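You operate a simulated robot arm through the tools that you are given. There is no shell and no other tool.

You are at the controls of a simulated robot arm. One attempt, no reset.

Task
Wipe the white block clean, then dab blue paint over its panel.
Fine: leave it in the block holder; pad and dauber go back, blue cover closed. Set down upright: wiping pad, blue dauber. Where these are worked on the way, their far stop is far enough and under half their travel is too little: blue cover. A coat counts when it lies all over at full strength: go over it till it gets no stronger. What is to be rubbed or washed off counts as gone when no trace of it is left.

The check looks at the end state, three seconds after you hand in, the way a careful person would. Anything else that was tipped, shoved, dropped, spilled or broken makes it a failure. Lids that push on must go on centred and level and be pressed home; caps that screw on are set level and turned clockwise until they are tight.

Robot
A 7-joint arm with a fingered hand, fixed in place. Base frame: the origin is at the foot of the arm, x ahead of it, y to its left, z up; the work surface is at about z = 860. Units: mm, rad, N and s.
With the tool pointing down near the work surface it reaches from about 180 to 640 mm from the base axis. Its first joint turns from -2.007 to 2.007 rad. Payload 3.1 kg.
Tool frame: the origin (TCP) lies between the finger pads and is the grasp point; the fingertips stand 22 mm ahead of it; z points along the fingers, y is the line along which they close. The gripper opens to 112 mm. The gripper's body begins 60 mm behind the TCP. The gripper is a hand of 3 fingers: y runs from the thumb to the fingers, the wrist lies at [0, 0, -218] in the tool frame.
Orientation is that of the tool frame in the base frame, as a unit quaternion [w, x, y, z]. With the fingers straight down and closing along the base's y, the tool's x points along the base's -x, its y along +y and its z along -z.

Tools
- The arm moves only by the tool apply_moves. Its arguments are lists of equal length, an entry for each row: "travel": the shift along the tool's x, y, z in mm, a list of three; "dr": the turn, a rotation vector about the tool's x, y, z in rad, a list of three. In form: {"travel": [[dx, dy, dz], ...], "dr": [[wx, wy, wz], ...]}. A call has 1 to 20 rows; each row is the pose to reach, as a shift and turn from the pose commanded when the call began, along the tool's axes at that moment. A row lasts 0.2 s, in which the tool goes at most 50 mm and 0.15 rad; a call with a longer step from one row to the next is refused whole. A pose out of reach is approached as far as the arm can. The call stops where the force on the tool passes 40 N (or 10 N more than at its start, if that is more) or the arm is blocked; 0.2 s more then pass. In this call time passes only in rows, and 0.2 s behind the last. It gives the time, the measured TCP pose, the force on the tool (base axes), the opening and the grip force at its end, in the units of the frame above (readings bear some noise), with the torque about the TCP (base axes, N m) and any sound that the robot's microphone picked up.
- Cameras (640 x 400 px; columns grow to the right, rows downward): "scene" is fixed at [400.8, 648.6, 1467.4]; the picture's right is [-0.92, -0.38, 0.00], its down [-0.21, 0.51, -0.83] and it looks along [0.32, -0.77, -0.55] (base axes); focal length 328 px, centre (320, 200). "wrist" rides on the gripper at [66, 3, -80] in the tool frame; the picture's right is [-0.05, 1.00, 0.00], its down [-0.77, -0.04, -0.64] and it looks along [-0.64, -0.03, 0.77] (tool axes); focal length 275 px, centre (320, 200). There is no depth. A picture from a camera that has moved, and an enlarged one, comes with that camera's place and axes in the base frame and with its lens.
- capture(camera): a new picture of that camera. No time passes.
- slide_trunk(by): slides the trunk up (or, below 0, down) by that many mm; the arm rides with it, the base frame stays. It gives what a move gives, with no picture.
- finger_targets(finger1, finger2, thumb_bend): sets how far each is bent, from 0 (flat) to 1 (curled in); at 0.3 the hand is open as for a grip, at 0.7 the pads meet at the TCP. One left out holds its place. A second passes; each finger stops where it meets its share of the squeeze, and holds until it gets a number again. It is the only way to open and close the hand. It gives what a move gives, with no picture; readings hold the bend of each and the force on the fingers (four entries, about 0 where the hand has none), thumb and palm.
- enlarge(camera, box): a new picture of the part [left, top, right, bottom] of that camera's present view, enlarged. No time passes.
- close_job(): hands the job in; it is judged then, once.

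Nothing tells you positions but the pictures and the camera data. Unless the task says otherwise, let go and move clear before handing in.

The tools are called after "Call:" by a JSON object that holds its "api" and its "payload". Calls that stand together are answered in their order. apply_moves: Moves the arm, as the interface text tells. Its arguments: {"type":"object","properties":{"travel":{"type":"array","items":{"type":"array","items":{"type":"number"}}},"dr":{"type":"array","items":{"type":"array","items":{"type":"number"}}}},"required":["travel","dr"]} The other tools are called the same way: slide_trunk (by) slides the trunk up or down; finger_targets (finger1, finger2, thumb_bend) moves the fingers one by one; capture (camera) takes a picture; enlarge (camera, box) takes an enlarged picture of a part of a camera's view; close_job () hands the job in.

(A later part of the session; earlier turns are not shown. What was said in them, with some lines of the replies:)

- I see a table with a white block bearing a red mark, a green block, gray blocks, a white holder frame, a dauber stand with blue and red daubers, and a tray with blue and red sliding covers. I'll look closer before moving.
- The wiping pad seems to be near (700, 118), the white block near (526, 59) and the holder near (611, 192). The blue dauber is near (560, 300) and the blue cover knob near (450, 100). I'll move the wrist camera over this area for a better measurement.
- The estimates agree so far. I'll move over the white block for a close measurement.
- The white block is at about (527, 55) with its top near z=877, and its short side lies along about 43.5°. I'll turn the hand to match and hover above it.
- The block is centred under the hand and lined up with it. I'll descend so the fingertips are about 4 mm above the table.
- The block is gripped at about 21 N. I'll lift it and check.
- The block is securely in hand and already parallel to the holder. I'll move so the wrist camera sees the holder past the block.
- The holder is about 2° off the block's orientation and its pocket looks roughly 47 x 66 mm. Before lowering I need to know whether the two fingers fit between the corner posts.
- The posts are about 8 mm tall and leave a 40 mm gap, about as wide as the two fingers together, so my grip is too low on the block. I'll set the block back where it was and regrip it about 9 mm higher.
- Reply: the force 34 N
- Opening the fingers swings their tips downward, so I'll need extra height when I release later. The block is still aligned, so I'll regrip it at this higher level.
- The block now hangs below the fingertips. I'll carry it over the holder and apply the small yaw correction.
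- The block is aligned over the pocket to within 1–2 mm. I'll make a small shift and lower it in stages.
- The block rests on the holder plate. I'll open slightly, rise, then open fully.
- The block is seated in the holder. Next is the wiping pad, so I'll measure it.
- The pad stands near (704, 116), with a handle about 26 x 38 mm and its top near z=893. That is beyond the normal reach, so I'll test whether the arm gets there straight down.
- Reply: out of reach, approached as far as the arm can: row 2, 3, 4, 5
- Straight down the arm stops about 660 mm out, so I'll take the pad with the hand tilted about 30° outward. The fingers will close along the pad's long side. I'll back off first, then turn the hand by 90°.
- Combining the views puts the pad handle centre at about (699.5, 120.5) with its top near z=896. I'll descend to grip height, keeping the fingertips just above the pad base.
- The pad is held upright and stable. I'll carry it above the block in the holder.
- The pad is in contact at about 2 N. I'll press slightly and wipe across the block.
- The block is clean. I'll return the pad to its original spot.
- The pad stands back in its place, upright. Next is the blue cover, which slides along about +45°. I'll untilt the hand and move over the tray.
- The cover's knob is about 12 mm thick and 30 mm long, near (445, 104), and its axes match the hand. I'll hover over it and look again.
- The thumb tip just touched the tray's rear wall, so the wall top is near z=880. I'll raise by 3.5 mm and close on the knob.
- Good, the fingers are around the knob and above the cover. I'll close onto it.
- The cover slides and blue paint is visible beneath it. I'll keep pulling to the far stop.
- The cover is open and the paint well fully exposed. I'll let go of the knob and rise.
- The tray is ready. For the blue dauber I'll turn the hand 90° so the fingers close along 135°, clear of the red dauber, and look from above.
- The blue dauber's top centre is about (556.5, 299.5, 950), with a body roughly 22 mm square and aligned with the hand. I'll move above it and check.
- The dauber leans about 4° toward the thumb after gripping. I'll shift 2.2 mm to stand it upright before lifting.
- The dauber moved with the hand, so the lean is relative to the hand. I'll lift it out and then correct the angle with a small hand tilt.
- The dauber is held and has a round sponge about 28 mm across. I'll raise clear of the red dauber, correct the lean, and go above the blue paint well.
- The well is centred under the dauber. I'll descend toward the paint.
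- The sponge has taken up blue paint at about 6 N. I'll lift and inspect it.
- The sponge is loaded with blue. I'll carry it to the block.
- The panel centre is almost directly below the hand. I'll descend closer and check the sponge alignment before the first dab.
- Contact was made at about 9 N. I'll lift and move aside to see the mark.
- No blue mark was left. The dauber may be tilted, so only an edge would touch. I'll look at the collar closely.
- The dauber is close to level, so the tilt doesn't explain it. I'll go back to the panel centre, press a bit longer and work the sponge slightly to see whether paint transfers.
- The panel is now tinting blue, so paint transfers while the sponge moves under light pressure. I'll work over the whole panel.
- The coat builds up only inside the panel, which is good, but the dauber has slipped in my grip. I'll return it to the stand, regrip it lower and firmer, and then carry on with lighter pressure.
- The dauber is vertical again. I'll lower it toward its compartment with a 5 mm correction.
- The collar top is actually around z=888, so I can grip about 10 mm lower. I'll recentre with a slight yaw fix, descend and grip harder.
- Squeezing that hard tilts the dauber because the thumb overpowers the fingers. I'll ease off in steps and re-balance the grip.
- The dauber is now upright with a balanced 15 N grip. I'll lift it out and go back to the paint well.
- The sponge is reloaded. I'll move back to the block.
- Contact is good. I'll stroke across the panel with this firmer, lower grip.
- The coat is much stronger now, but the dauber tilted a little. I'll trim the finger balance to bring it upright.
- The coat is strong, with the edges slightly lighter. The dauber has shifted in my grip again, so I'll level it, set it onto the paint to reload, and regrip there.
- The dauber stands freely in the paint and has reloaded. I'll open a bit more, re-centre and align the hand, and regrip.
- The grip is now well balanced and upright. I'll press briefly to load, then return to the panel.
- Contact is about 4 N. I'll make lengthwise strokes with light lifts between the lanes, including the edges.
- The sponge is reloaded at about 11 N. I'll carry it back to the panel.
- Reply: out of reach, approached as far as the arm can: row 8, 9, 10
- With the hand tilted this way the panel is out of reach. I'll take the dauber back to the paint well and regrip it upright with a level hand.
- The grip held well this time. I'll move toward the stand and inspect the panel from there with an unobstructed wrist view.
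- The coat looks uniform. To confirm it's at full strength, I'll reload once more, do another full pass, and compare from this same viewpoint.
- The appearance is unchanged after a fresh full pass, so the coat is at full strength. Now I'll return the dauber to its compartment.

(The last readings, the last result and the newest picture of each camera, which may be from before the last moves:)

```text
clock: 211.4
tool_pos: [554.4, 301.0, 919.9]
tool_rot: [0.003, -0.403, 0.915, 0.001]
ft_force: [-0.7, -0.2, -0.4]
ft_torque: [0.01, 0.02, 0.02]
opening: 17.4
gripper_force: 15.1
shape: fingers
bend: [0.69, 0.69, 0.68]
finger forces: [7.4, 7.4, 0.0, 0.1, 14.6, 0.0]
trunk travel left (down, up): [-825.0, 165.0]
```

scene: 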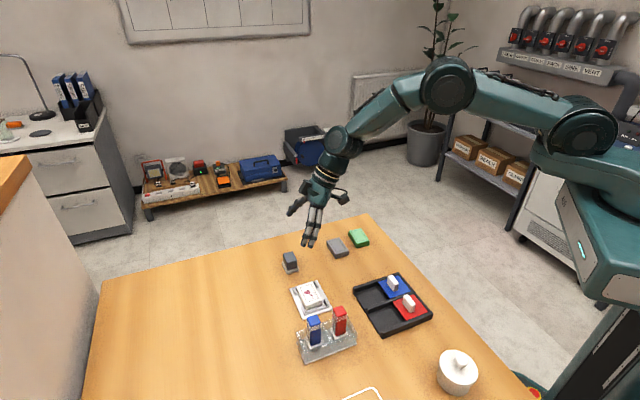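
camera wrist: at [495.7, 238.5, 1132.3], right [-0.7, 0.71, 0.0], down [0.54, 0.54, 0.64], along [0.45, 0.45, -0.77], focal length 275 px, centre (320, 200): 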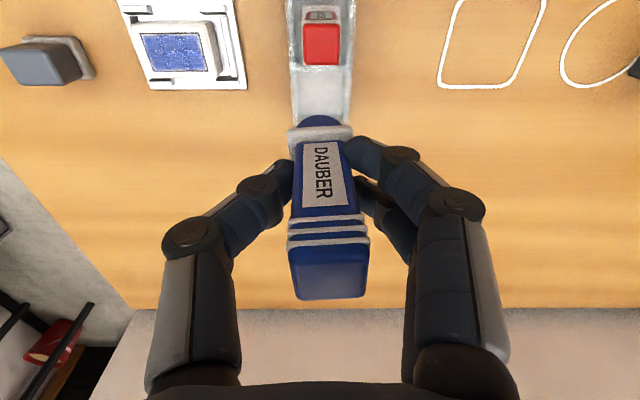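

Call:
{"api": "apply_moves", "payload": {"travel": [[0, 0, 1]], "dr": [[0, 0, 0]]}}

Call:
{"api": "apply_moves", "payload": {"travel": [[0, 0, 1]], "dr": [[0, 0, 0]]}}

Call:
{"api": "enlarge", "payload": {"camera": "scene", "box": [290, 300, 360, 370]}}

```text
clock: 211.8
tool_pos: [553.8, 300.4, 918.7]
tool_rot: [0.003, -0.403, 0.915, 0.002]
ft_force: [0.5, -1.3, 4.9]
ft_torque: [0.04, 0.02, -0.02]
opening: 17.2
gripper_force: 18.5
shape: fingers
bend: [0.69, 0.69, 0.68]
finger forces: [8.8, 11.9, 0.0, 0.0, 15.4, 0.0]
trunk travel left (down, up): [-825.0, 165.0]
```

```text
clock: 212.2
tool_pos: [554.2, 299.4, 918.4]
tool_rot: [0.004, -0.402, 0.915, 0.002]
ft_force: [2.0, -0.9, 7.4]
ft_torque: [0.11, 0.06, -0.01]
opening: 16.9
gripper_force: 21.1
shape: fingers
bend: [0.69, 0.7, 0.68]
finger forces: [10.4, 14.5, 0.1, 0.1, 16.8, 0.0]
trunk travel left (down, up): [-825.0, 165.0]
```

```text
5.71 times, centred on (325, 335) of scene
camera zoom: at [400.8, 648.6, 1467.4], right [-0.92, -0.38, 0.0], down [-0.21, 0.51, -0.83], along [0.32, -0.77, -0.55], focal length 1876 px, centre (291, -571)
```

zoom: 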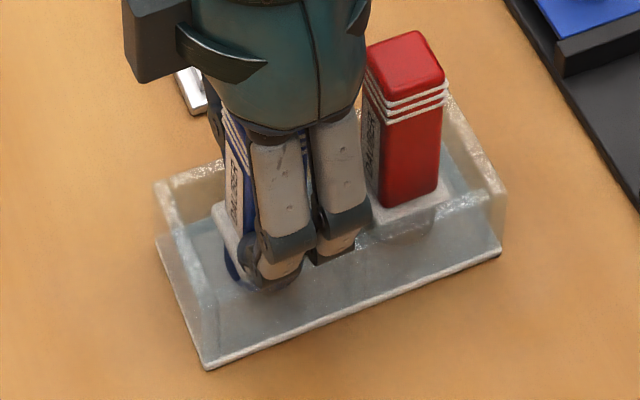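

The fingers appear to be touching the stand's wall. I'll back up slightly, then loosen.

Call:
{"api": "apply_moves", "payload": {"travel": [[0, 0, -1], [0, 0, -2]], "dr": [[0, 0, 0], [0, 0, 0]]}}

Call:
{"api": "finger_targets", "payload": {"finger1": 0.665, "finger2": 0.665, "thumb_bend": 0.655}}

Call:
{"api": "enlarge", "payload": {"camera": "wrist", "box": [220, 60, 420, 300]}}

Call:
{"api": "enlarge", "payload": {"camera": "scene", "box": [290, 300, 360, 370]}}

```text
clock: 212.8
tool_pos: [553.2, 300.1, 917.5]
tool_rot: [0.002, -0.402, 0.915, 0.002]
ft_force: [2.5, -1.1, 2.6]
ft_torque: [0.02, -0.05, 0.04]
opening: 16.9
gripper_force: 18.2
shape: fingers
bend: [0.69, 0.7, 0.68]
finger forces: [8.7, 11.0, 0.1, 0.0, 16.6, 0.0]
trunk travel left (down, up): [-825.0, 165.0]
```

```text
clock: 213.8
tool_pos: [552.8, 300.1, 919.7]
tool_rot: [0.004, -0.404, 0.915, 0.001]
ft_force: [-0.6, 2.4, 9.2]
ft_torque: [0.15, 0.08, 0.01]
opening: 18.4
gripper_force: 13.3
shape: fingers
bend: [0.65, 0.65, 0.64]
finger forces: [6.1, 8.4, 0.1, 0.0, 12.0, 0.1]
trunk travel left (down, up): [-825.0, 165.0]
```

```text
1.67 times, centred on (320, 180) of wrist
camera zoom: at [505.8, 252.5, 1000.4], right [-0.71, 0.71, 0.0], down [0.54, 0.54, 0.64], along [0.46, 0.45, -0.77], focal length 459 px, centre (320, 233)
```

zoom: 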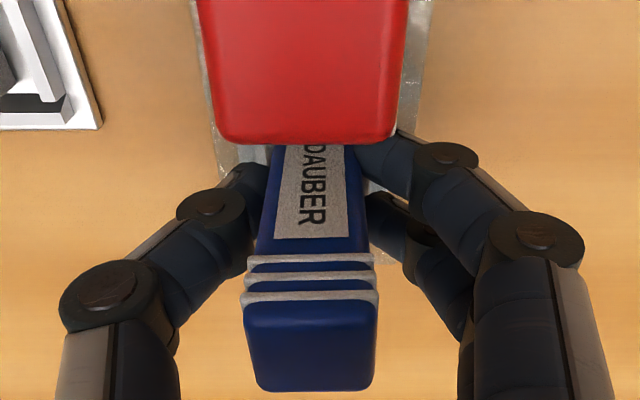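

```text
5.71 times, centred on (325, 335) of scene
camera zoom: at [400.8, 648.6, 1467.4], right [-0.92, -0.38, 0.0], down [-0.21, 0.51, -0.83], along [0.32, -0.77, -0.55], focal length 1876 px, centre (291, -571)
```

zoom: 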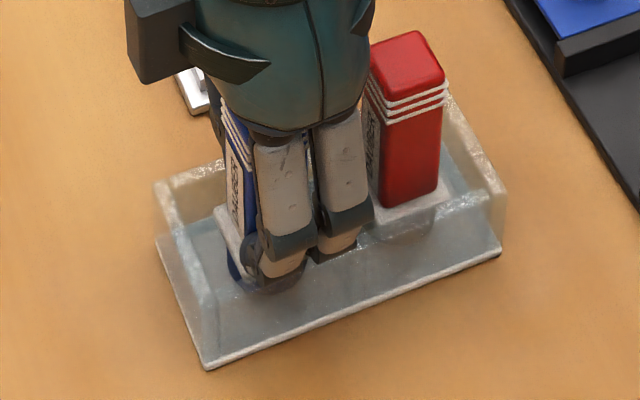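

Call:
{"api": "apply_moves", "payload": {"travel": [[0, 0, -2]], "dr": [[0, 0, 0]]}}

Call:
{"api": "finger_targets", "payload": {"finger1": 0.63, "finger2": 0.63, "thumb_bend": 0.625}}

Call:
{"api": "enlarge", "payload": {"camera": "wrist", "box": [220, 60, 420, 300]}}

```text
clock: 214.2
tool_pos: [552.6, 301.2, 920.5]
tool_rot: [0.003, -0.403, 0.915, 0.002]
ft_force: [-1.4, 1.8, 2.0]
ft_torque: [0.04, 0.0, -0.01]
opening: 18.5
gripper_force: 6.8
shape: fingers
bend: [0.63, 0.64, 0.64]
finger forces: [2.5, 3.6, 0.1, 0.0, 7.7, 0.0]
trunk travel left (down, up): [-825.0, 165.0]
```

```text
clock: 215.2
tool_pos: [553.9, 299.6, 921.0]
tool_rot: [0.002, -0.402, 0.916, 0.001]
ft_force: [-2.0, 1.4, 1.1]
ft_torque: [0.01, 0.01, -0.03]
opening: 19.7
gripper_force: 4.3
shape: fingers
bend: [0.63, 0.63, 0.63]
finger forces: [1.6, 2.7, 0.0, 0.0, 5.6, 0.0]
trunk travel left (down, up): [-825.0, 165.0]
```

```text
1.67 times, centred on (320, 180) of wrist
camera zoom: at [506.2, 252.0, 1001.8], right [-0.71, 0.71, 0.0], down [0.54, 0.54, 0.64], along [0.45, 0.45, -0.77], focal length 459 px, centre (320, 233)
```

zoom: 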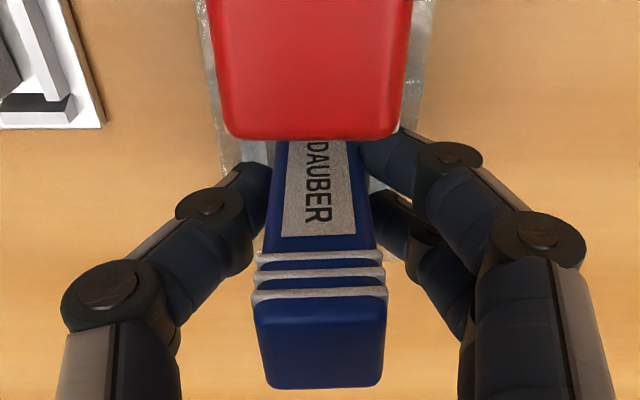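

Call:
{"api": "apply_moves", "payload": {"travel": [[0, 0, -2], [0, 0, -4]], "dr": [[0, 0, 0], [0, 0, 0]]}}

Call:
{"api": "finger_targets", "payload": {"finger1": 0.61, "finger2": 0.61, "thumb_bend": 0.61}}

Call:
{"api": "enlarge", "payload": {"camera": "wrist", "box": [220, 60, 420, 300]}}

Call:
{"api": "enlarge", "payload": {"camera": "scene", "box": [290, 300, 360, 370]}}

```text
clock: 215.8
tool_pos: [553.8, 300.3, 924.4]
tool_rot: [0.003, -0.404, 0.915, 0.001]
ft_force: [0.2, 0.9, -0.5]
ft_torque: [0.02, 0.01, 0.02]
opening: 21.6
gripper_force: 0.7
shape: fingers
bend: [0.62, 0.63, 0.62]
finger forces: [0.2, 0.2, 0.0, 0.1, 0.5, 0.0]
trunk travel left (down, up): [-825.0, 165.0]
```

```text
clock: 216.8
tool_pos: [553.2, 301.2, 925.0]
tool_rot: [0.003, -0.403, 0.915, 0.002]
ft_force: [0.2, 0.7, -0.5]
ft_torque: [-0.02, 0.02, 0.03]
opening: 23.9
gripper_force: 0.1
shape: fingers
bend: [0.61, 0.61, 0.61]
finger forces: [0.0, 0.0, 0.0, 0.0, 0.0, 0.1]
trunk travel left (down, up): [-825.0, 165.0]
```

```text
1.67 times, centred on (320, 180) of wrist
camera zoom: at [506.1, 252.4, 1006.4], right [-0.71, 0.71, 0.0], down [0.54, 0.54, 0.64], along [0.45, 0.45, -0.77], focal length 459 px, centre (320, 233)
```

zoom: 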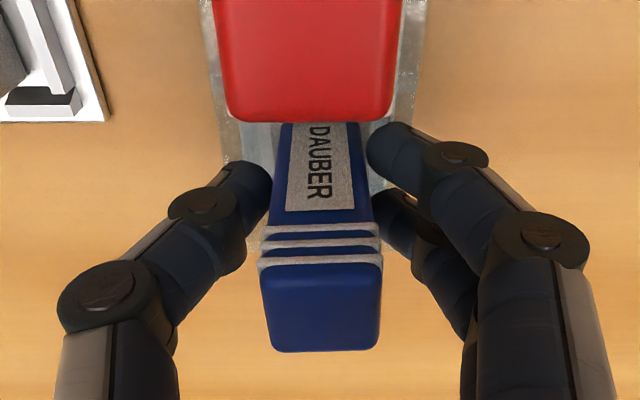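

```text
5.71 times, centred on (325, 335) of scene
camera zoom: at [400.8, 648.6, 1467.4], right [-0.92, -0.38, 0.0], down [-0.21, 0.51, -0.83], along [0.32, -0.77, -0.55], focal length 1876 px, centre (291, -571)
```

zoom: 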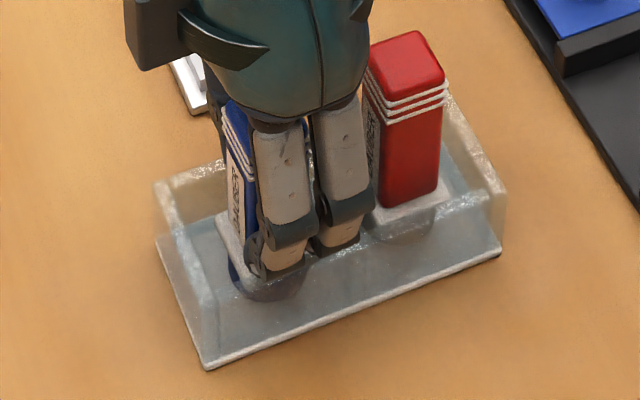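

Released cleanly, with the dauber standing upright. I'll rise straight up and then open.

Call:
{"api": "apply_moves", "payload": {"travel": [[0, 0, -10], [0, 0, -25], [0, 0, -50], [0, 0, -80]], "dr": [[0, 0, 0], [0, 0, 0], [0, 0, 0], [0, 0, 0]]}}

Call:
{"api": "finger_targets", "payload": {"finger1": 0.47, "finger2": 0.47, "thumb_bend": 0.47}}

Call:
{"api": "enlarge", "payload": {"camera": "scene", "box": [280, 280, 370, 370]}}

Call:
{"api": "capture", "payload": {"camera": "wrist"}}

```text
clock: 217.8
tool_pos: [551.2, 301.4, 1005.9]
tool_rot: [0.004, -0.403, 0.915, 0.001]
ft_force: [0.4, 0.4, -0.1]
ft_torque: [-0.02, -0.01, -0.01]
opening: 23.8
gripper_force: 0.1
shape: fingers
bend: [0.61, 0.61, 0.61]
finger forces: [0.1, 0.1, 0.1, 0.0, 0.0, 0.1]
trunk travel left (down, up): [-825.0, 165.0]
```

```text
clock: 218.8
tool_pos: [551.5, 302.6, 1004.8]
tool_rot: [0.003, -0.402, 0.915, 0.002]
ft_force: [-0.1, 0.1, -0.1]
ft_torque: [0.02, -0.01, -0.01]
opening: 63.1
gripper_force: 0.0
shape: fingers
bend: [0.47, 0.47, 0.47]
finger forces: [0.0, 0.1, 0.0, 0.0, 0.0, 0.0]
trunk travel left (down, up): [-825.0, 165.0]
```

```text
4.44 times, centred on (325, 325) of scene
camera zoom: at [400.8, 648.6, 1467.4], right [-0.92, -0.38, 0.0], down [-0.21, 0.51, -0.83], along [0.32, -0.77, -0.55], focal length 1459 px, centre (298, -356)
```

zoom: 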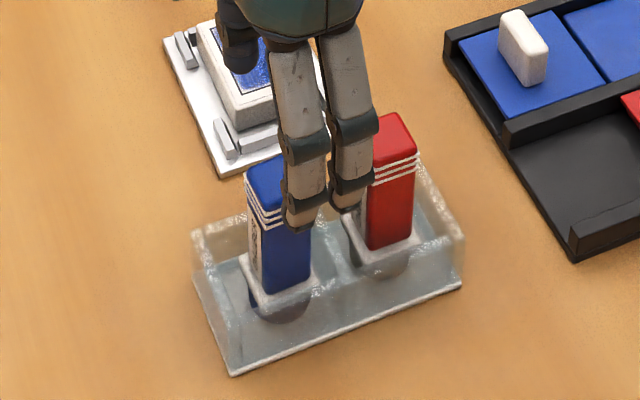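

```text
taken
camera wrist: at [504.5, 253.6, 1086.4], right [-0.71, 0.71, 0.0], down [0.54, 0.54, 0.64], along [0.45, 0.45, -0.77], focal length 275 px, centre (320, 200)
```

wrist: 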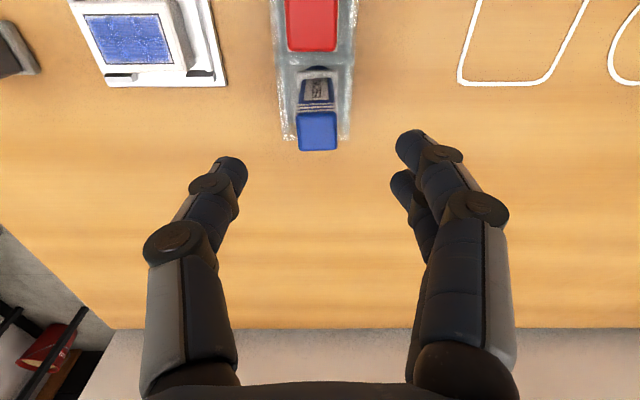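

The dauber is back in the stand. Now I'll turn the hand and go close the blue cover.

Call:
{"api": "apply_moves", "payload": {"travel": [[14.5, -5.8, 0], [29, -11.5, 0], [43.5, -17.3, 0], [58, -23, 0], [72.5, -28.8, 0], [87, -34.5, 0], [101.6, -40.3, 0], [116, -46, 0], [130.6, -51.8, 0], [145, -57.5, 0], [159.6, -63.3, 0], [159.6, -63.3, 0]], "dr": [[0, 0, 0.146], [0, 0, 0.292], [0, 0, 0.439], [0, 0, 0.585], [0, 0, 0.732], [0, 0, 0.878], [0, 0, 1.025], [0, 0, 1.171], [0, 0, 1.318], [0, 0, 1.464], [0, 0, 1.608], [0, 0, 1.608]]}}

Call:
{"api": "apply_moves", "payload": {"travel": [[0, 0, 30], [0, 0, 55]], "dr": [[0, 0, 0], [0, 0, 0]]}}

Call:
{"api": "capture", "payload": {"camera": "wrist"}}

Call:
{"api": "enlarge", "payload": {"camera": "scene", "box": [345, 230, 435, 310]}}

```text
clock: 221.4
tool_pos: [491.0, 138.2, 1003.5]
tool_rot: [0.001, 0.38, 0.925, 0.004]
ft_force: [-0.7, -0.3, 0.0]
ft_torque: [0.01, 0.01, 0.0]
opening: 62.9
gripper_force: 0.0
shape: fingers
bend: [0.47, 0.47, 0.47]
finger forces: [0.0, 0.1, 0.0, 0.0, 0.1, 0.1]
trunk travel left (down, up): [-825.0, 165.0]
```

```text
clock: 222.0
tool_pos: [493.0, 136.4, 947.4]
tool_rot: [0.001, 0.38, 0.925, 0.004]
ft_force: [0.6, -0.2, -0.3]
ft_torque: [-0.04, 0.01, -0.01]
opening: 62.9
gripper_force: 0.1
shape: fingers
bend: [0.47, 0.47, 0.47]
finger forces: [0.0, 0.0, 0.0, 0.1, 0.1, 0.0]
trunk travel left (down, up): [-825.0, 165.0]
```

```text
taken
camera wrist: at [447.8, 184.8, 1028.5], right [0.73, 0.68, 0.01], down [0.52, -0.57, 0.63], along [0.43, -0.46, -0.77], focal length 275 px, centre (320, 200)
```

wrist: 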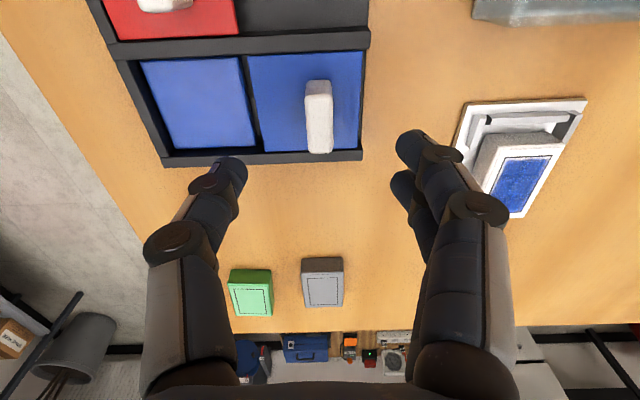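

```text
5.00 times, centred on (390, 270) of scene
camera zoom: at [400.8, 648.6, 1467.4], right [-0.92, -0.38, 0.0], down [-0.21, 0.51, -0.83], along [0.32, -0.77, -0.55], focal length 1641 px, centre (-30, -150)
```

zoom: 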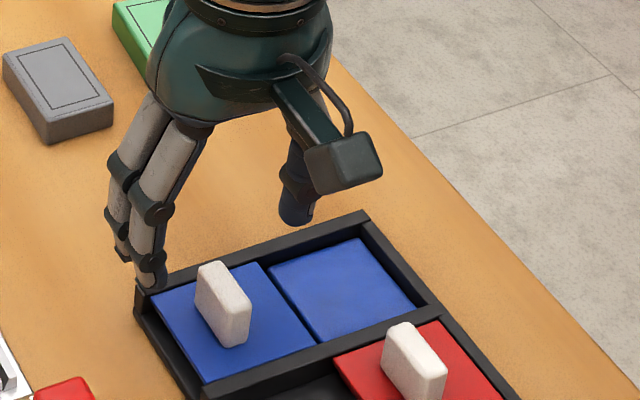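

Call:
{"api": "apply_moves", "payload": {"travel": [[3, 0, 10], [5.5, 0, 22], [5.5, 0, 32], [5.5, 0, 37]], "dr": [[0, 0, 0], [0, 0, 0], [0, 0, 0], [0, 0, 0]]}}

Call:
{"api": "finger_targets", "payload": {"finger1": 0.6, "finger2": 0.6, "thumb_bend": 0.6}}

Call:
{"api": "enlarge", "payload": {"camera": "wrist", "box": [180, 60, 460, 240]}}

Call:
{"api": "enlarge", "payload": {"camera": "scene", "box": [345, 240, 435, 310]}}

```text
clock: 223.0
tool_pos: [489.2, 143.3, 912.6]
tool_rot: [-0.001, 0.379, 0.925, 0.003]
ft_force: [0.4, -0.6, -0.1]
ft_torque: [-0.01, -0.03, -0.01]
opening: 62.8
gripper_force: 0.1
shape: fingers
bend: [0.47, 0.47, 0.47]
finger forces: [0.0, 0.1, 0.1, 0.0, 0.0, 0.0]
trunk travel left (down, up): [-825.0, 165.0]
```

```text
clock: 224.0
tool_pos: [489.1, 143.4, 913.1]
tool_rot: [0.0, 0.38, 0.925, 0.004]
ft_force: [-0.5, -0.2, 0.1]
ft_torque: [-0.04, 0.0, -0.02]
opening: 27.6
gripper_force: 0.0
shape: fingers
bend: [0.6, 0.6, 0.6]
finger forces: [0.0, 0.0, 0.0, 0.0, 0.0, 0.0]
trunk travel left (down, up): [-825.0, 165.0]
```

```text
2.22 times, centred on (320, 150) of wrist
camera zoom: at [444.8, 190.8, 994.1], right [0.73, 0.68, 0.01], down [0.52, -0.57, 0.63], along [0.43, -0.46, -0.77], focal length 612 px, centre (320, 311)
```

zoom: 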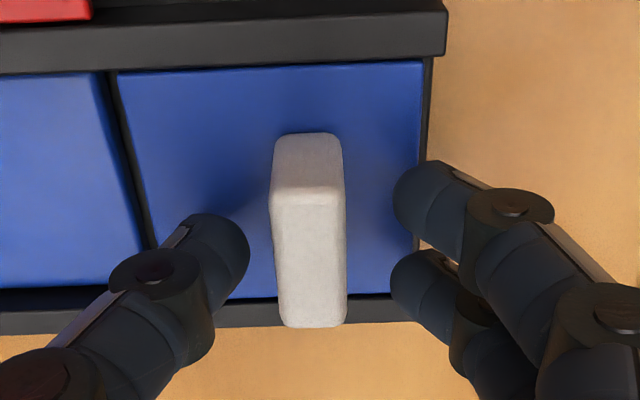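

```text
5.71 times, centred on (390, 275) of scene
camera zoom: at [400.8, 648.6, 1467.4], right [-0.92, -0.38, 0.0], down [-0.21, 0.51, -0.83], along [0.32, -0.77, -0.55], focal length 1876 px, centre (-80, -229)
```

zoom: 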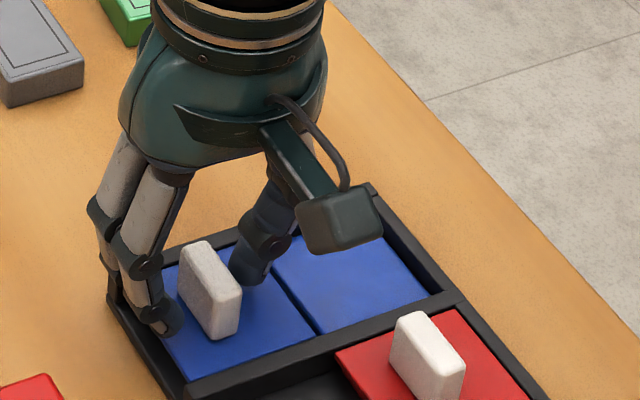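

Call:
{"api": "apply_moves", "payload": {"travel": [[0, 0, 3]], "dr": [[0, 0, 0]]}}

Call:
{"api": "finger_targets", "payload": {"finger1": 0.72, "finger2": 0.72, "thumb_bend": 0.72}}

Call:
{"api": "apply_moves", "payload": {"travel": [[0, -5, 0], [0, -11, 0], [0, -17, 0], [0, -23, 0], [0, -29, 0], [0, -35, 0], [0, -41, 0], [0, -47, 0], [0, -52, 0], [0, -55, 0]], "dr": [[0, 0, 0], [0, 0, 0], [0, 0, 0], [0, 0, 0], [0, 0, 0], [0, 0, 0], [0, 0, 0], [0, 0, 0], [0, 0, 0], [0, 0, 0]]}}

Call:
{"api": "enlarge", "payload": {"camera": "scene", "box": [345, 240, 435, 310]}}

```text
clock: 224.4
tool_pos: [490.3, 142.3, 908.9]
tool_rot: [0.001, 0.38, 0.925, 0.003]
ft_force: [-1.1, -0.5, 0.2]
ft_torque: [-0.02, -0.01, -0.02]
opening: 27.5
gripper_force: 0.0
shape: fingers
bend: [0.6, 0.6, 0.6]
finger forces: [0.0, 0.0, 0.0, 0.0, 0.0, 0.0]
trunk travel left (down, up): [-825.0, 165.0]
```

```text
clock: 225.4
tool_pos: [490.0, 141.9, 908.3]
tool_rot: [0.0, 0.379, 0.925, 0.004]
ft_force: [-0.5, -0.1, -4.7]
ft_torque: [0.02, 0.0, 0.01]
opening: 10.2
gripper_force: 6.6
shape: fingers
bend: [0.69, 0.69, 0.68]
finger forces: [3.1, 3.1, 0.1, 0.0, 6.7, 0.0]
trunk travel left (down, up): [-825.0, 165.0]
```

```text
clock: 227.6
tool_pos: [450.6, 104.9, 909.3]
tool_rot: [0.0, 0.379, 0.925, 0.003]
ft_force: [2.6, -4.4, 1.2]
ft_torque: [-0.13, -0.01, -0.01]
opening: 10.0
gripper_force: 6.8
shape: fingers
bend: [0.7, 0.7, 0.68]
finger forces: [3.1, 3.0, 0.0, 0.0, 7.5, 0.0]
trunk travel left (down, up): [-825.0, 165.0]
```

```text
5.71 times, centred on (390, 275) of scene
camera zoom: at [400.8, 648.6, 1467.4], right [-0.92, -0.38, 0.0], down [-0.21, 0.51, -0.83], along [0.32, -0.77, -0.55], focal length 1876 px, centre (-80, -229)
```

zoom: 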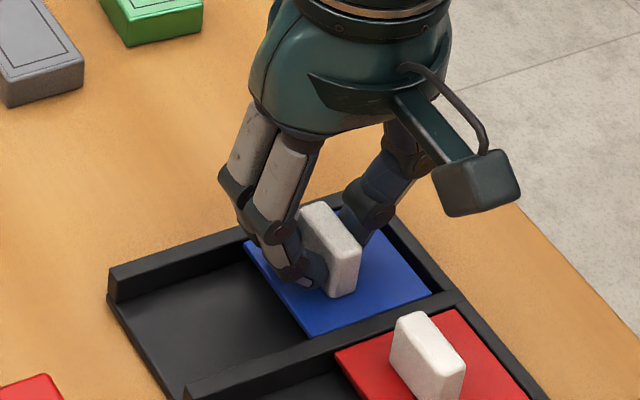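

Call:
{"api": "apply_moves", "payload": {"travel": [[0, -2, 0], [0, -4, 0], [0, -5, 0]], "dr": [[0, 0, 0], [0, 0, 0], [0, 0, 0]]}}

Call:
{"api": "enlarge", "payload": {"camera": "scene", "box": [345, 240, 435, 310]}}

Call:
{"api": "enlarge", "payload": {"camera": "wrist", "box": [180, 60, 460, 240]}}

```text
clock: 228.4
tool_pos: [447.0, 101.5, 907.7]
tool_rot: [0.001, 0.38, 0.925, 0.005]
ft_force: [5.7, -1.6, 1.2]
ft_torque: [-0.03, -0.09, 0.03]
opening: 10.0
gripper_force: 7.1
shape: fingers
bend: [0.7, 0.7, 0.69]
finger forces: [4.4, 4.2, 0.1, 0.0, 5.6, 0.1]
trunk travel left (down, up): [-825.0, 165.0]
```

```text
5.71 times, centred on (390, 275) of scene
camera zoom: at [400.8, 648.6, 1467.4], right [-0.92, -0.38, 0.0], down [-0.21, 0.51, -0.83], along [0.32, -0.77, -0.55], focal length 1876 px, centre (-80, -229)
```

zoom: 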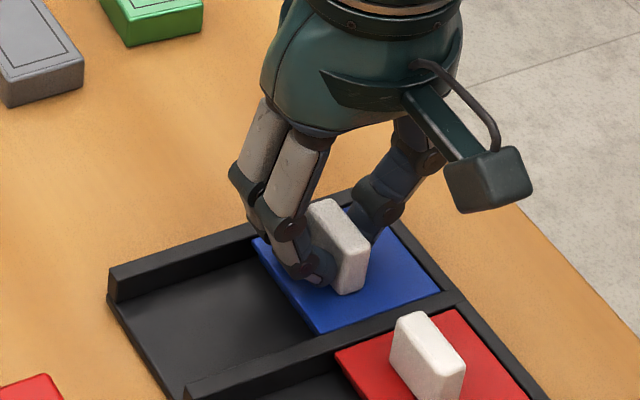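

```text
2.22 times, centred on (320, 150) of wrist
camera zoom: at [402.2, 149.1, 989.6], right [0.73, 0.68, 0.01], down [0.52, -0.57, 0.63], along [0.44, -0.46, -0.77], focal length 612 px, centre (320, 311)
```

zoom: 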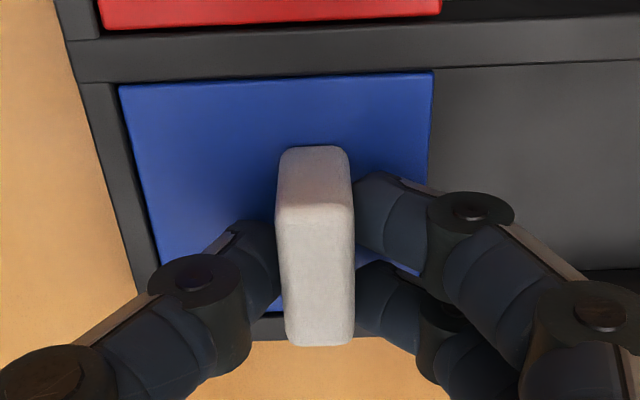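

Call:
{"api": "apply_moves", "payload": {"travel": [[0, -1, 0], [0, -1.5, 0]], "dr": [[0, 0, 0], [0, 0, 0]]}}

Call:
{"api": "finger_targets", "payload": {"finger1": 0.6, "finger2": 0.6, "thumb_bend": 0.6}}

Call:
{"api": "apply_moves", "payload": {"travel": [[0, 0, -15], [0, 0, -45], [0, 0, -90]], "dr": [[0, 0, 0], [0, 0, 0], [0, 0, 0]]}}

Call:
{"api": "finger_targets", "payload": {"finger1": 0.3, "finger2": 0.3, "thumb_bend": 0.3}}

Call:
{"api": "enlarge", "payload": {"camera": "scene", "box": [345, 240, 435, 310]}}

Call:
{"api": "capture", "payload": {"camera": "wrist"}}

```text
clock: 229.0
tool_pos: [446.2, 101.4, 908.5]
tool_rot: [0.001, 0.379, 0.925, 0.004]
ft_force: [8.1, 1.0, 1.2]
ft_torque: [0.06, -0.11, 0.03]
opening: 9.7
gripper_force: 7.4
shape: fingers
bend: [0.7, 0.7, 0.69]
finger forces: [5.3, 5.2, 0.1, 0.1, 4.5, 0.0]
trunk travel left (down, up): [-825.0, 165.0]
```

```text
clock: 230.0
tool_pos: [444.4, 100.0, 908.9]
tool_rot: [0.0, 0.379, 0.925, 0.003]
ft_force: [-1.3, 0.3, -0.1]
ft_torque: [0.0, 0.0, 0.0]
opening: 26.5
gripper_force: 0.1
shape: fingers
bend: [0.6, 0.6, 0.6]
finger forces: [0.0, 0.0, 0.0, 0.1, 0.1, 0.0]
trunk travel left (down, up): [-825.0, 165.0]
```

```text
clock: 230.8
tool_pos: [444.8, 100.0, 996.1]
tool_rot: [0.002, 0.38, 0.925, 0.004]
ft_force: [0.3, 0.2, 0.1]
ft_torque: [-0.01, -0.02, 0.0]
opening: 26.5
gripper_force: 0.0
shape: fingers
bend: [0.6, 0.6, 0.6]
finger forces: [0.1, 0.0, 0.1, 0.1, 0.0, 0.1]
trunk travel left (down, up): [-825.0, 165.0]
```

```text
clock: 231.8
tool_pos: [444.7, 99.8, 996.6]
tool_rot: [0.0, 0.379, 0.925, 0.003]
ft_force: [-0.4, -0.3, -0.3]
ft_torque: [0.02, -0.04, -0.02]
opening: 110.9
gripper_force: 0.0
shape: fingers
bend: [0.3, 0.3, 0.3]
finger forces: [0.1, 0.0, 0.1, 0.1, 0.1, 0.1]
trunk travel left (down, up): [-825.0, 165.0]
```

```text
5.71 times, centred on (390, 275) of scene
camera zoom: at [400.8, 648.6, 1467.4], right [-0.92, -0.38, 0.0], down [-0.21, 0.51, -0.83], along [0.32, -0.77, -0.55], focal length 1876 px, centre (-80, -229)
```

zoom: 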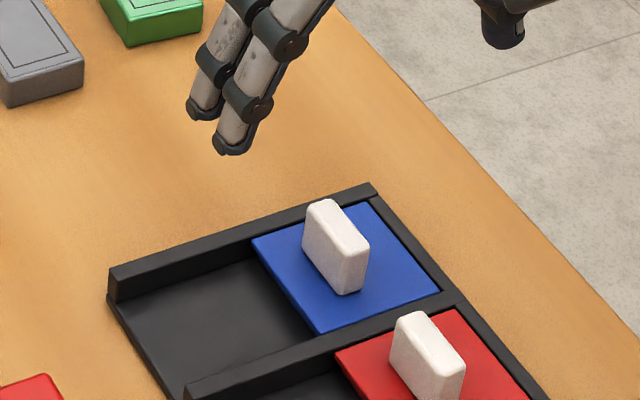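

```text
taken
camera wrist: at [400.9, 146.6, 1078.1], right [0.73, 0.68, 0.01], down [0.52, -0.57, 0.63], along [0.43, -0.46, -0.77], focal length 275 px, centre (320, 200)
```

wrist: 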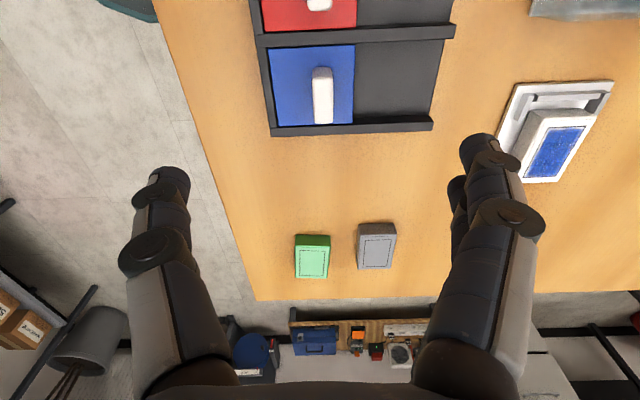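

The cover is closed. I'll retreat upward and inspect the whole scene.

Call:
{"api": "apply_moves", "payload": {"travel": [[0, 0, -45], [0, 0, -90], [0, 0, -135], [20, -20, -180], [40, -40, -200]], "dr": [[0, 0, 0], [0, 0, 0], [0, 0, 0], [0, 0, 0], [0, 0, 0]]}}

Call:
{"api": "capture", "payload": {"camera": "scene"}}

Call:
{"api": "enlarge", "payload": {"camera": "scene", "box": [275, 240, 375, 370]}}

Call:
{"api": "enlarge", "payload": {"camera": "scene", "box": [290, 270, 350, 320]}}

Call:
{"api": "enlarge", "payload": {"camera": "scene", "box": [285, 305, 365, 370]}}

```text
refused: row 4 steps farther than a row can; nothing moved
```

```text
taken
```

scene: 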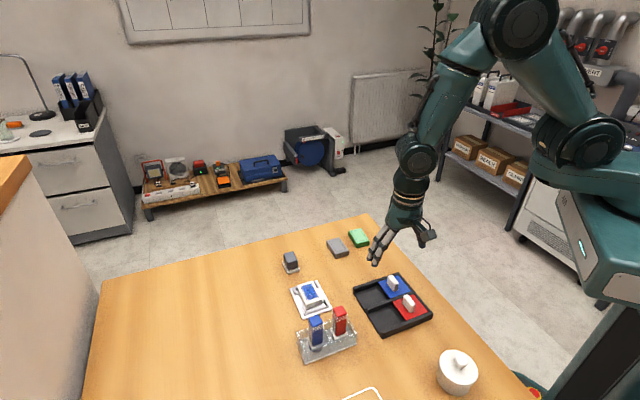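

```text
3.08 times, centred on (325, 305) of scene
camera zoom: at [400.8, 648.6, 1467.4], right [-0.92, -0.38, 0.0], down [-0.21, 0.51, -0.83], along [0.32, -0.77, -0.55], focal length 1010 px, centre (305, -123)
```

zoom: 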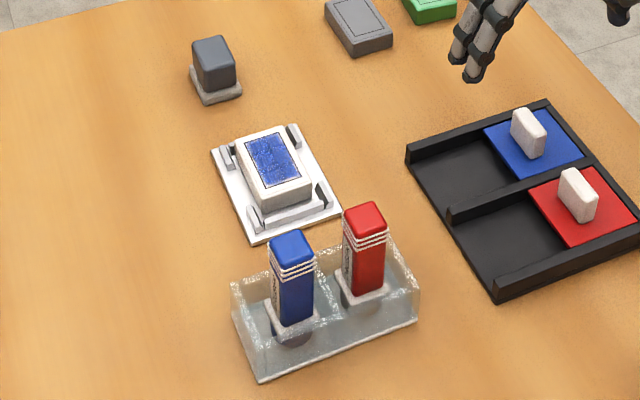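

```text
8.00 times, centred on (320, 295) of scene
camera zoom: at [400.8, 648.6, 1467.4], right [-0.92, -0.38, 0.0], down [-0.21, 0.51, -0.83], along [0.32, -0.77, -0.55], focal length 2626 px, centre (320, -560)
```

zoom: 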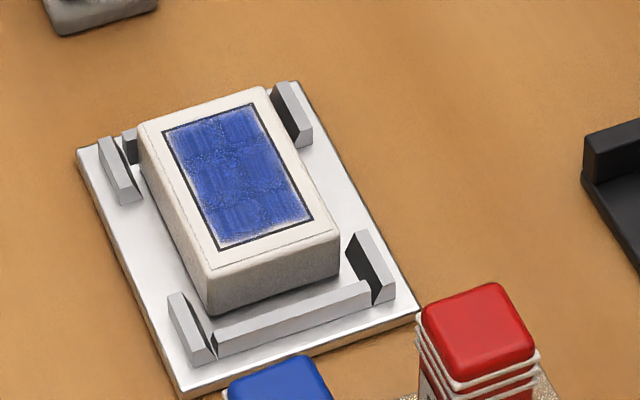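

```text
6.15 times, centred on (325, 338) of scene
camera zoom: at [400.8, 648.6, 1467.4], right [-0.92, -0.38, 0.0], down [-0.21, 0.51, -0.83], along [0.32, -0.77, -0.55], focal length 2020 px, centre (289, -646)
```

zoom: 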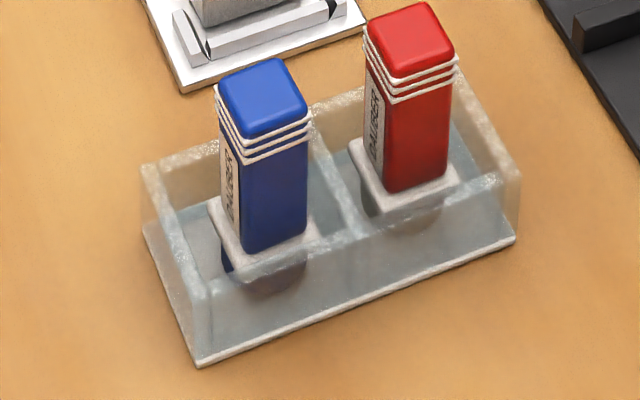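

Call:
{"api": "apply_moves", "payload": {"travel": [[-12, 33, -10], [-24, 66, -10], [-36, 99, -10], [-48, 132, -10], [-61, 167, -5], [-61, 167, -5]], "dr": [[0, 0, 0], [0, 0, 0], [0, 0, 0], [0, 0, 0], [0, 0, 0], [0, 0, 0]]}}

Call:
{"api": "capture", "payload": {"camera": "wrist"}}

Call:
{"api": "enlarge", "payload": {"camera": "wrist", "box": [230, 20, 430, 180]}}

```text
clock: 233.2
tool_pos: [603.9, 174.8, 1006.1]
tool_rot: [0.001, 0.38, 0.925, 0.004]
ft_force: [-0.2, 0.5, 0.3]
ft_torque: [0.0, -0.01, 0.01]
opening: 111.3
gripper_force: 0.0
shape: fingers
bend: [0.3, 0.3, 0.3]
finger forces: [0.0, 0.1, 0.1, 0.0, 0.0, 0.0]
trunk travel left (down, up): [-825.0, 165.0]
```

```text
taken
camera wrist: at [559.6, 221.7, 1087.4], right [0.73, 0.68, 0.01], down [0.52, -0.57, 0.63], along [0.43, -0.46, -0.77], focal length 275 px, centre (320, 200)
```

wrist: 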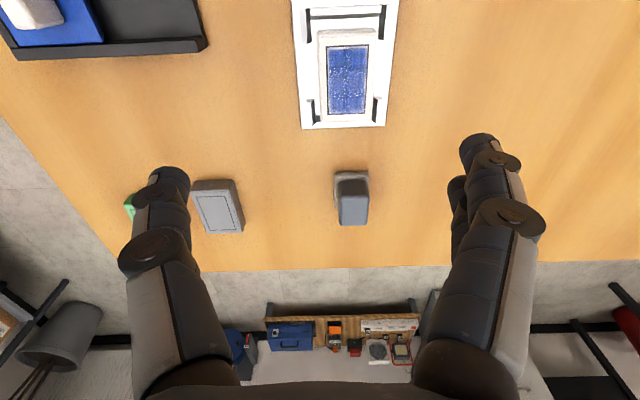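

```text
2.50 times, centred on (330, 100) of wrist
camera zoom: at [559.6, 221.7, 1087.4], right [0.73, 0.68, 0.01], down [0.52, -0.57, 0.63], along [0.43, -0.46, -0.77], focal length 688 px, centre (295, 450)
```

zoom: 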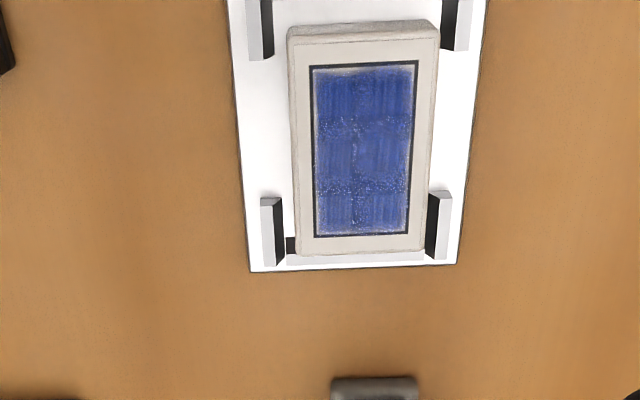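

Call:
{"api": "enlarge", "payload": {"camera": "wrist", "box": [322, 40, 374, 120]}}

Call:
{"api": "enlarge", "payload": {"camera": "scene", "box": [304, 283, 328, 304]}}

```text
5.00 times, centred on (348, 80) of wrist
camera zoom: at [559.6, 221.7, 1087.4], right [0.73, 0.68, 0.01], down [0.52, -0.57, 0.63], along [0.43, -0.46, -0.77], focal length 1376 px, centre (180, 800)
```

zoom: 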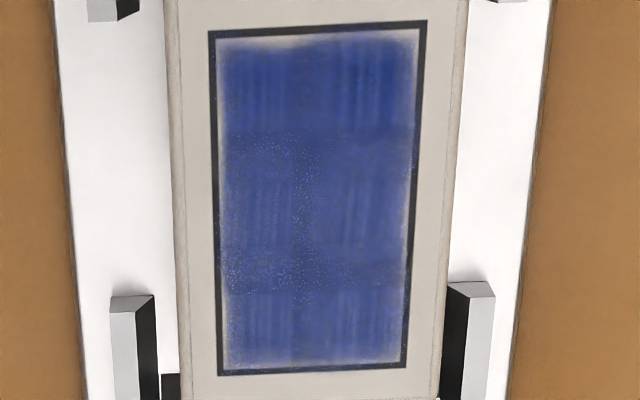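

```text
16.00 times, centred on (316, 294) of scene
camera zoom: at [400.8, 648.6, 1467.4], right [-0.92, -0.38, 0.0], down [-0.21, 0.51, -0.83], along [0.32, -0.77, -0.55], focal length 5252 px, centre (384, -1296)
```

zoom: 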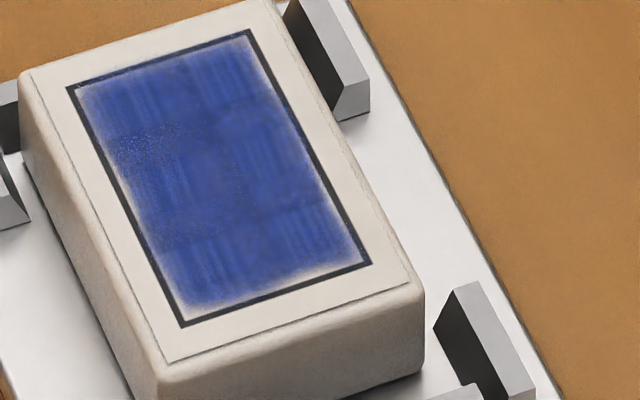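

The block sits in the holder with an even coat, the pad and dauber stand upright in their places, and the blue cover is closed. I'll retreat well clear before handing in.

Call:
{"api": "apply_moves", "payload": {"travel": [[0, -10, -40], [10, -30, -80], [20, -55, -115], [30, -85, -140], [40, -115, -160]], "dr": [[0, 0, 0], [0, 0, 0], [0, 0, 0], [0, 0, 0], [0, 0, 0]]}}

Call:
{"api": "capture", "payload": {"camera": "scene"}}

Call:
{"api": "enlarge", "payload": {"camera": "scene", "box": [270, 225, 450, 370]}}

```text
clock: 234.4
tool_pos: [492.4, 117.9, 1165.4]
tool_rot: [0.001, 0.378, 0.926, 0.004]
ft_force: [-0.5, 0.4, -1.0]
ft_torque: [0.02, -0.03, 0.03]
opening: 111.1
gripper_force: 0.0
shape: fingers
bend: [0.3, 0.3, 0.3]
finger forces: [0.0, 0.0, 0.0, 0.1, 0.0, 0.0]
trunk travel left (down, up): [-825.0, 165.0]
```

```text
taken
```

scene: 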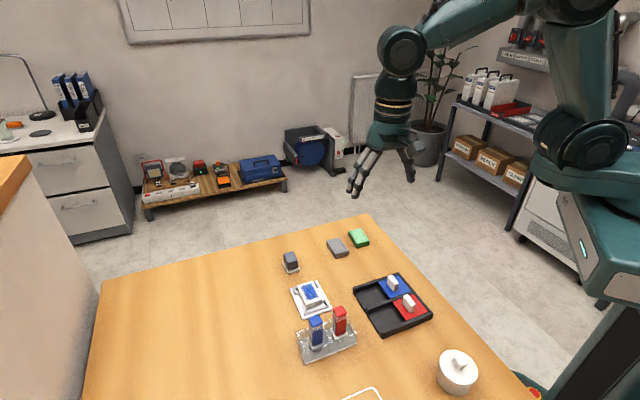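

```text
2.76 times, centred on (360, 298) of scene
camera zoom: at [400.8, 648.6, 1467.4], right [-0.92, -0.38, 0.0], down [-0.21, 0.51, -0.83], along [0.32, -0.77, -0.55], focal length 906 px, centre (210, -69)
```

zoom: 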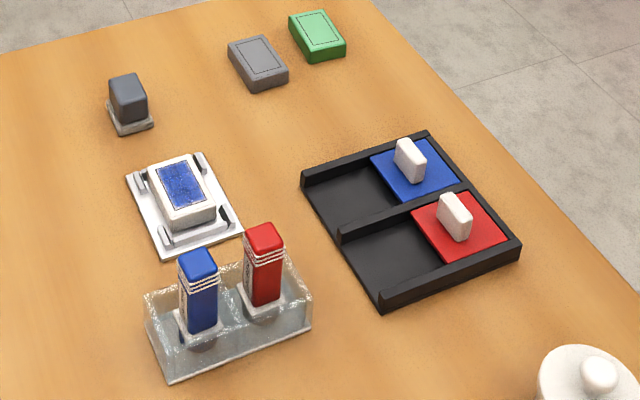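

Everything is in place: the painted block is in the holder, the pad and dauber stand upright where they belong, the blue cover is closed and the arm is clear. I'm handing in.

Call:
{"api": "close_job", "payload": {}}

```text
The job is handed in.
```

The job is handed in; I haven't seen the check's result. The white block was wiped clean and its panel painted blue.

- **Wiping:** after two passes with the pad, close-up views showed no trace of the red stain.
- **Coat:** I went over the panel five times, the last three after fresh dips in the paint. The final full pass changed nothing I could see, so I took it as full strength. The panel's edges look slightly feathered up close, and they did so both before and after that last pass.
- **Block:** it is in the holder, slid toward one end of the pocket.
- **Put back:** the pad and the blue dauber stand upright in their places. The blue cover is closed against its stop.

The dauber slipped in the grip during painting, so I set it down to regrip it: once in its stand and twice upright in the blue paint well. It did not tip over, and nothing else on the table looks disturbed.
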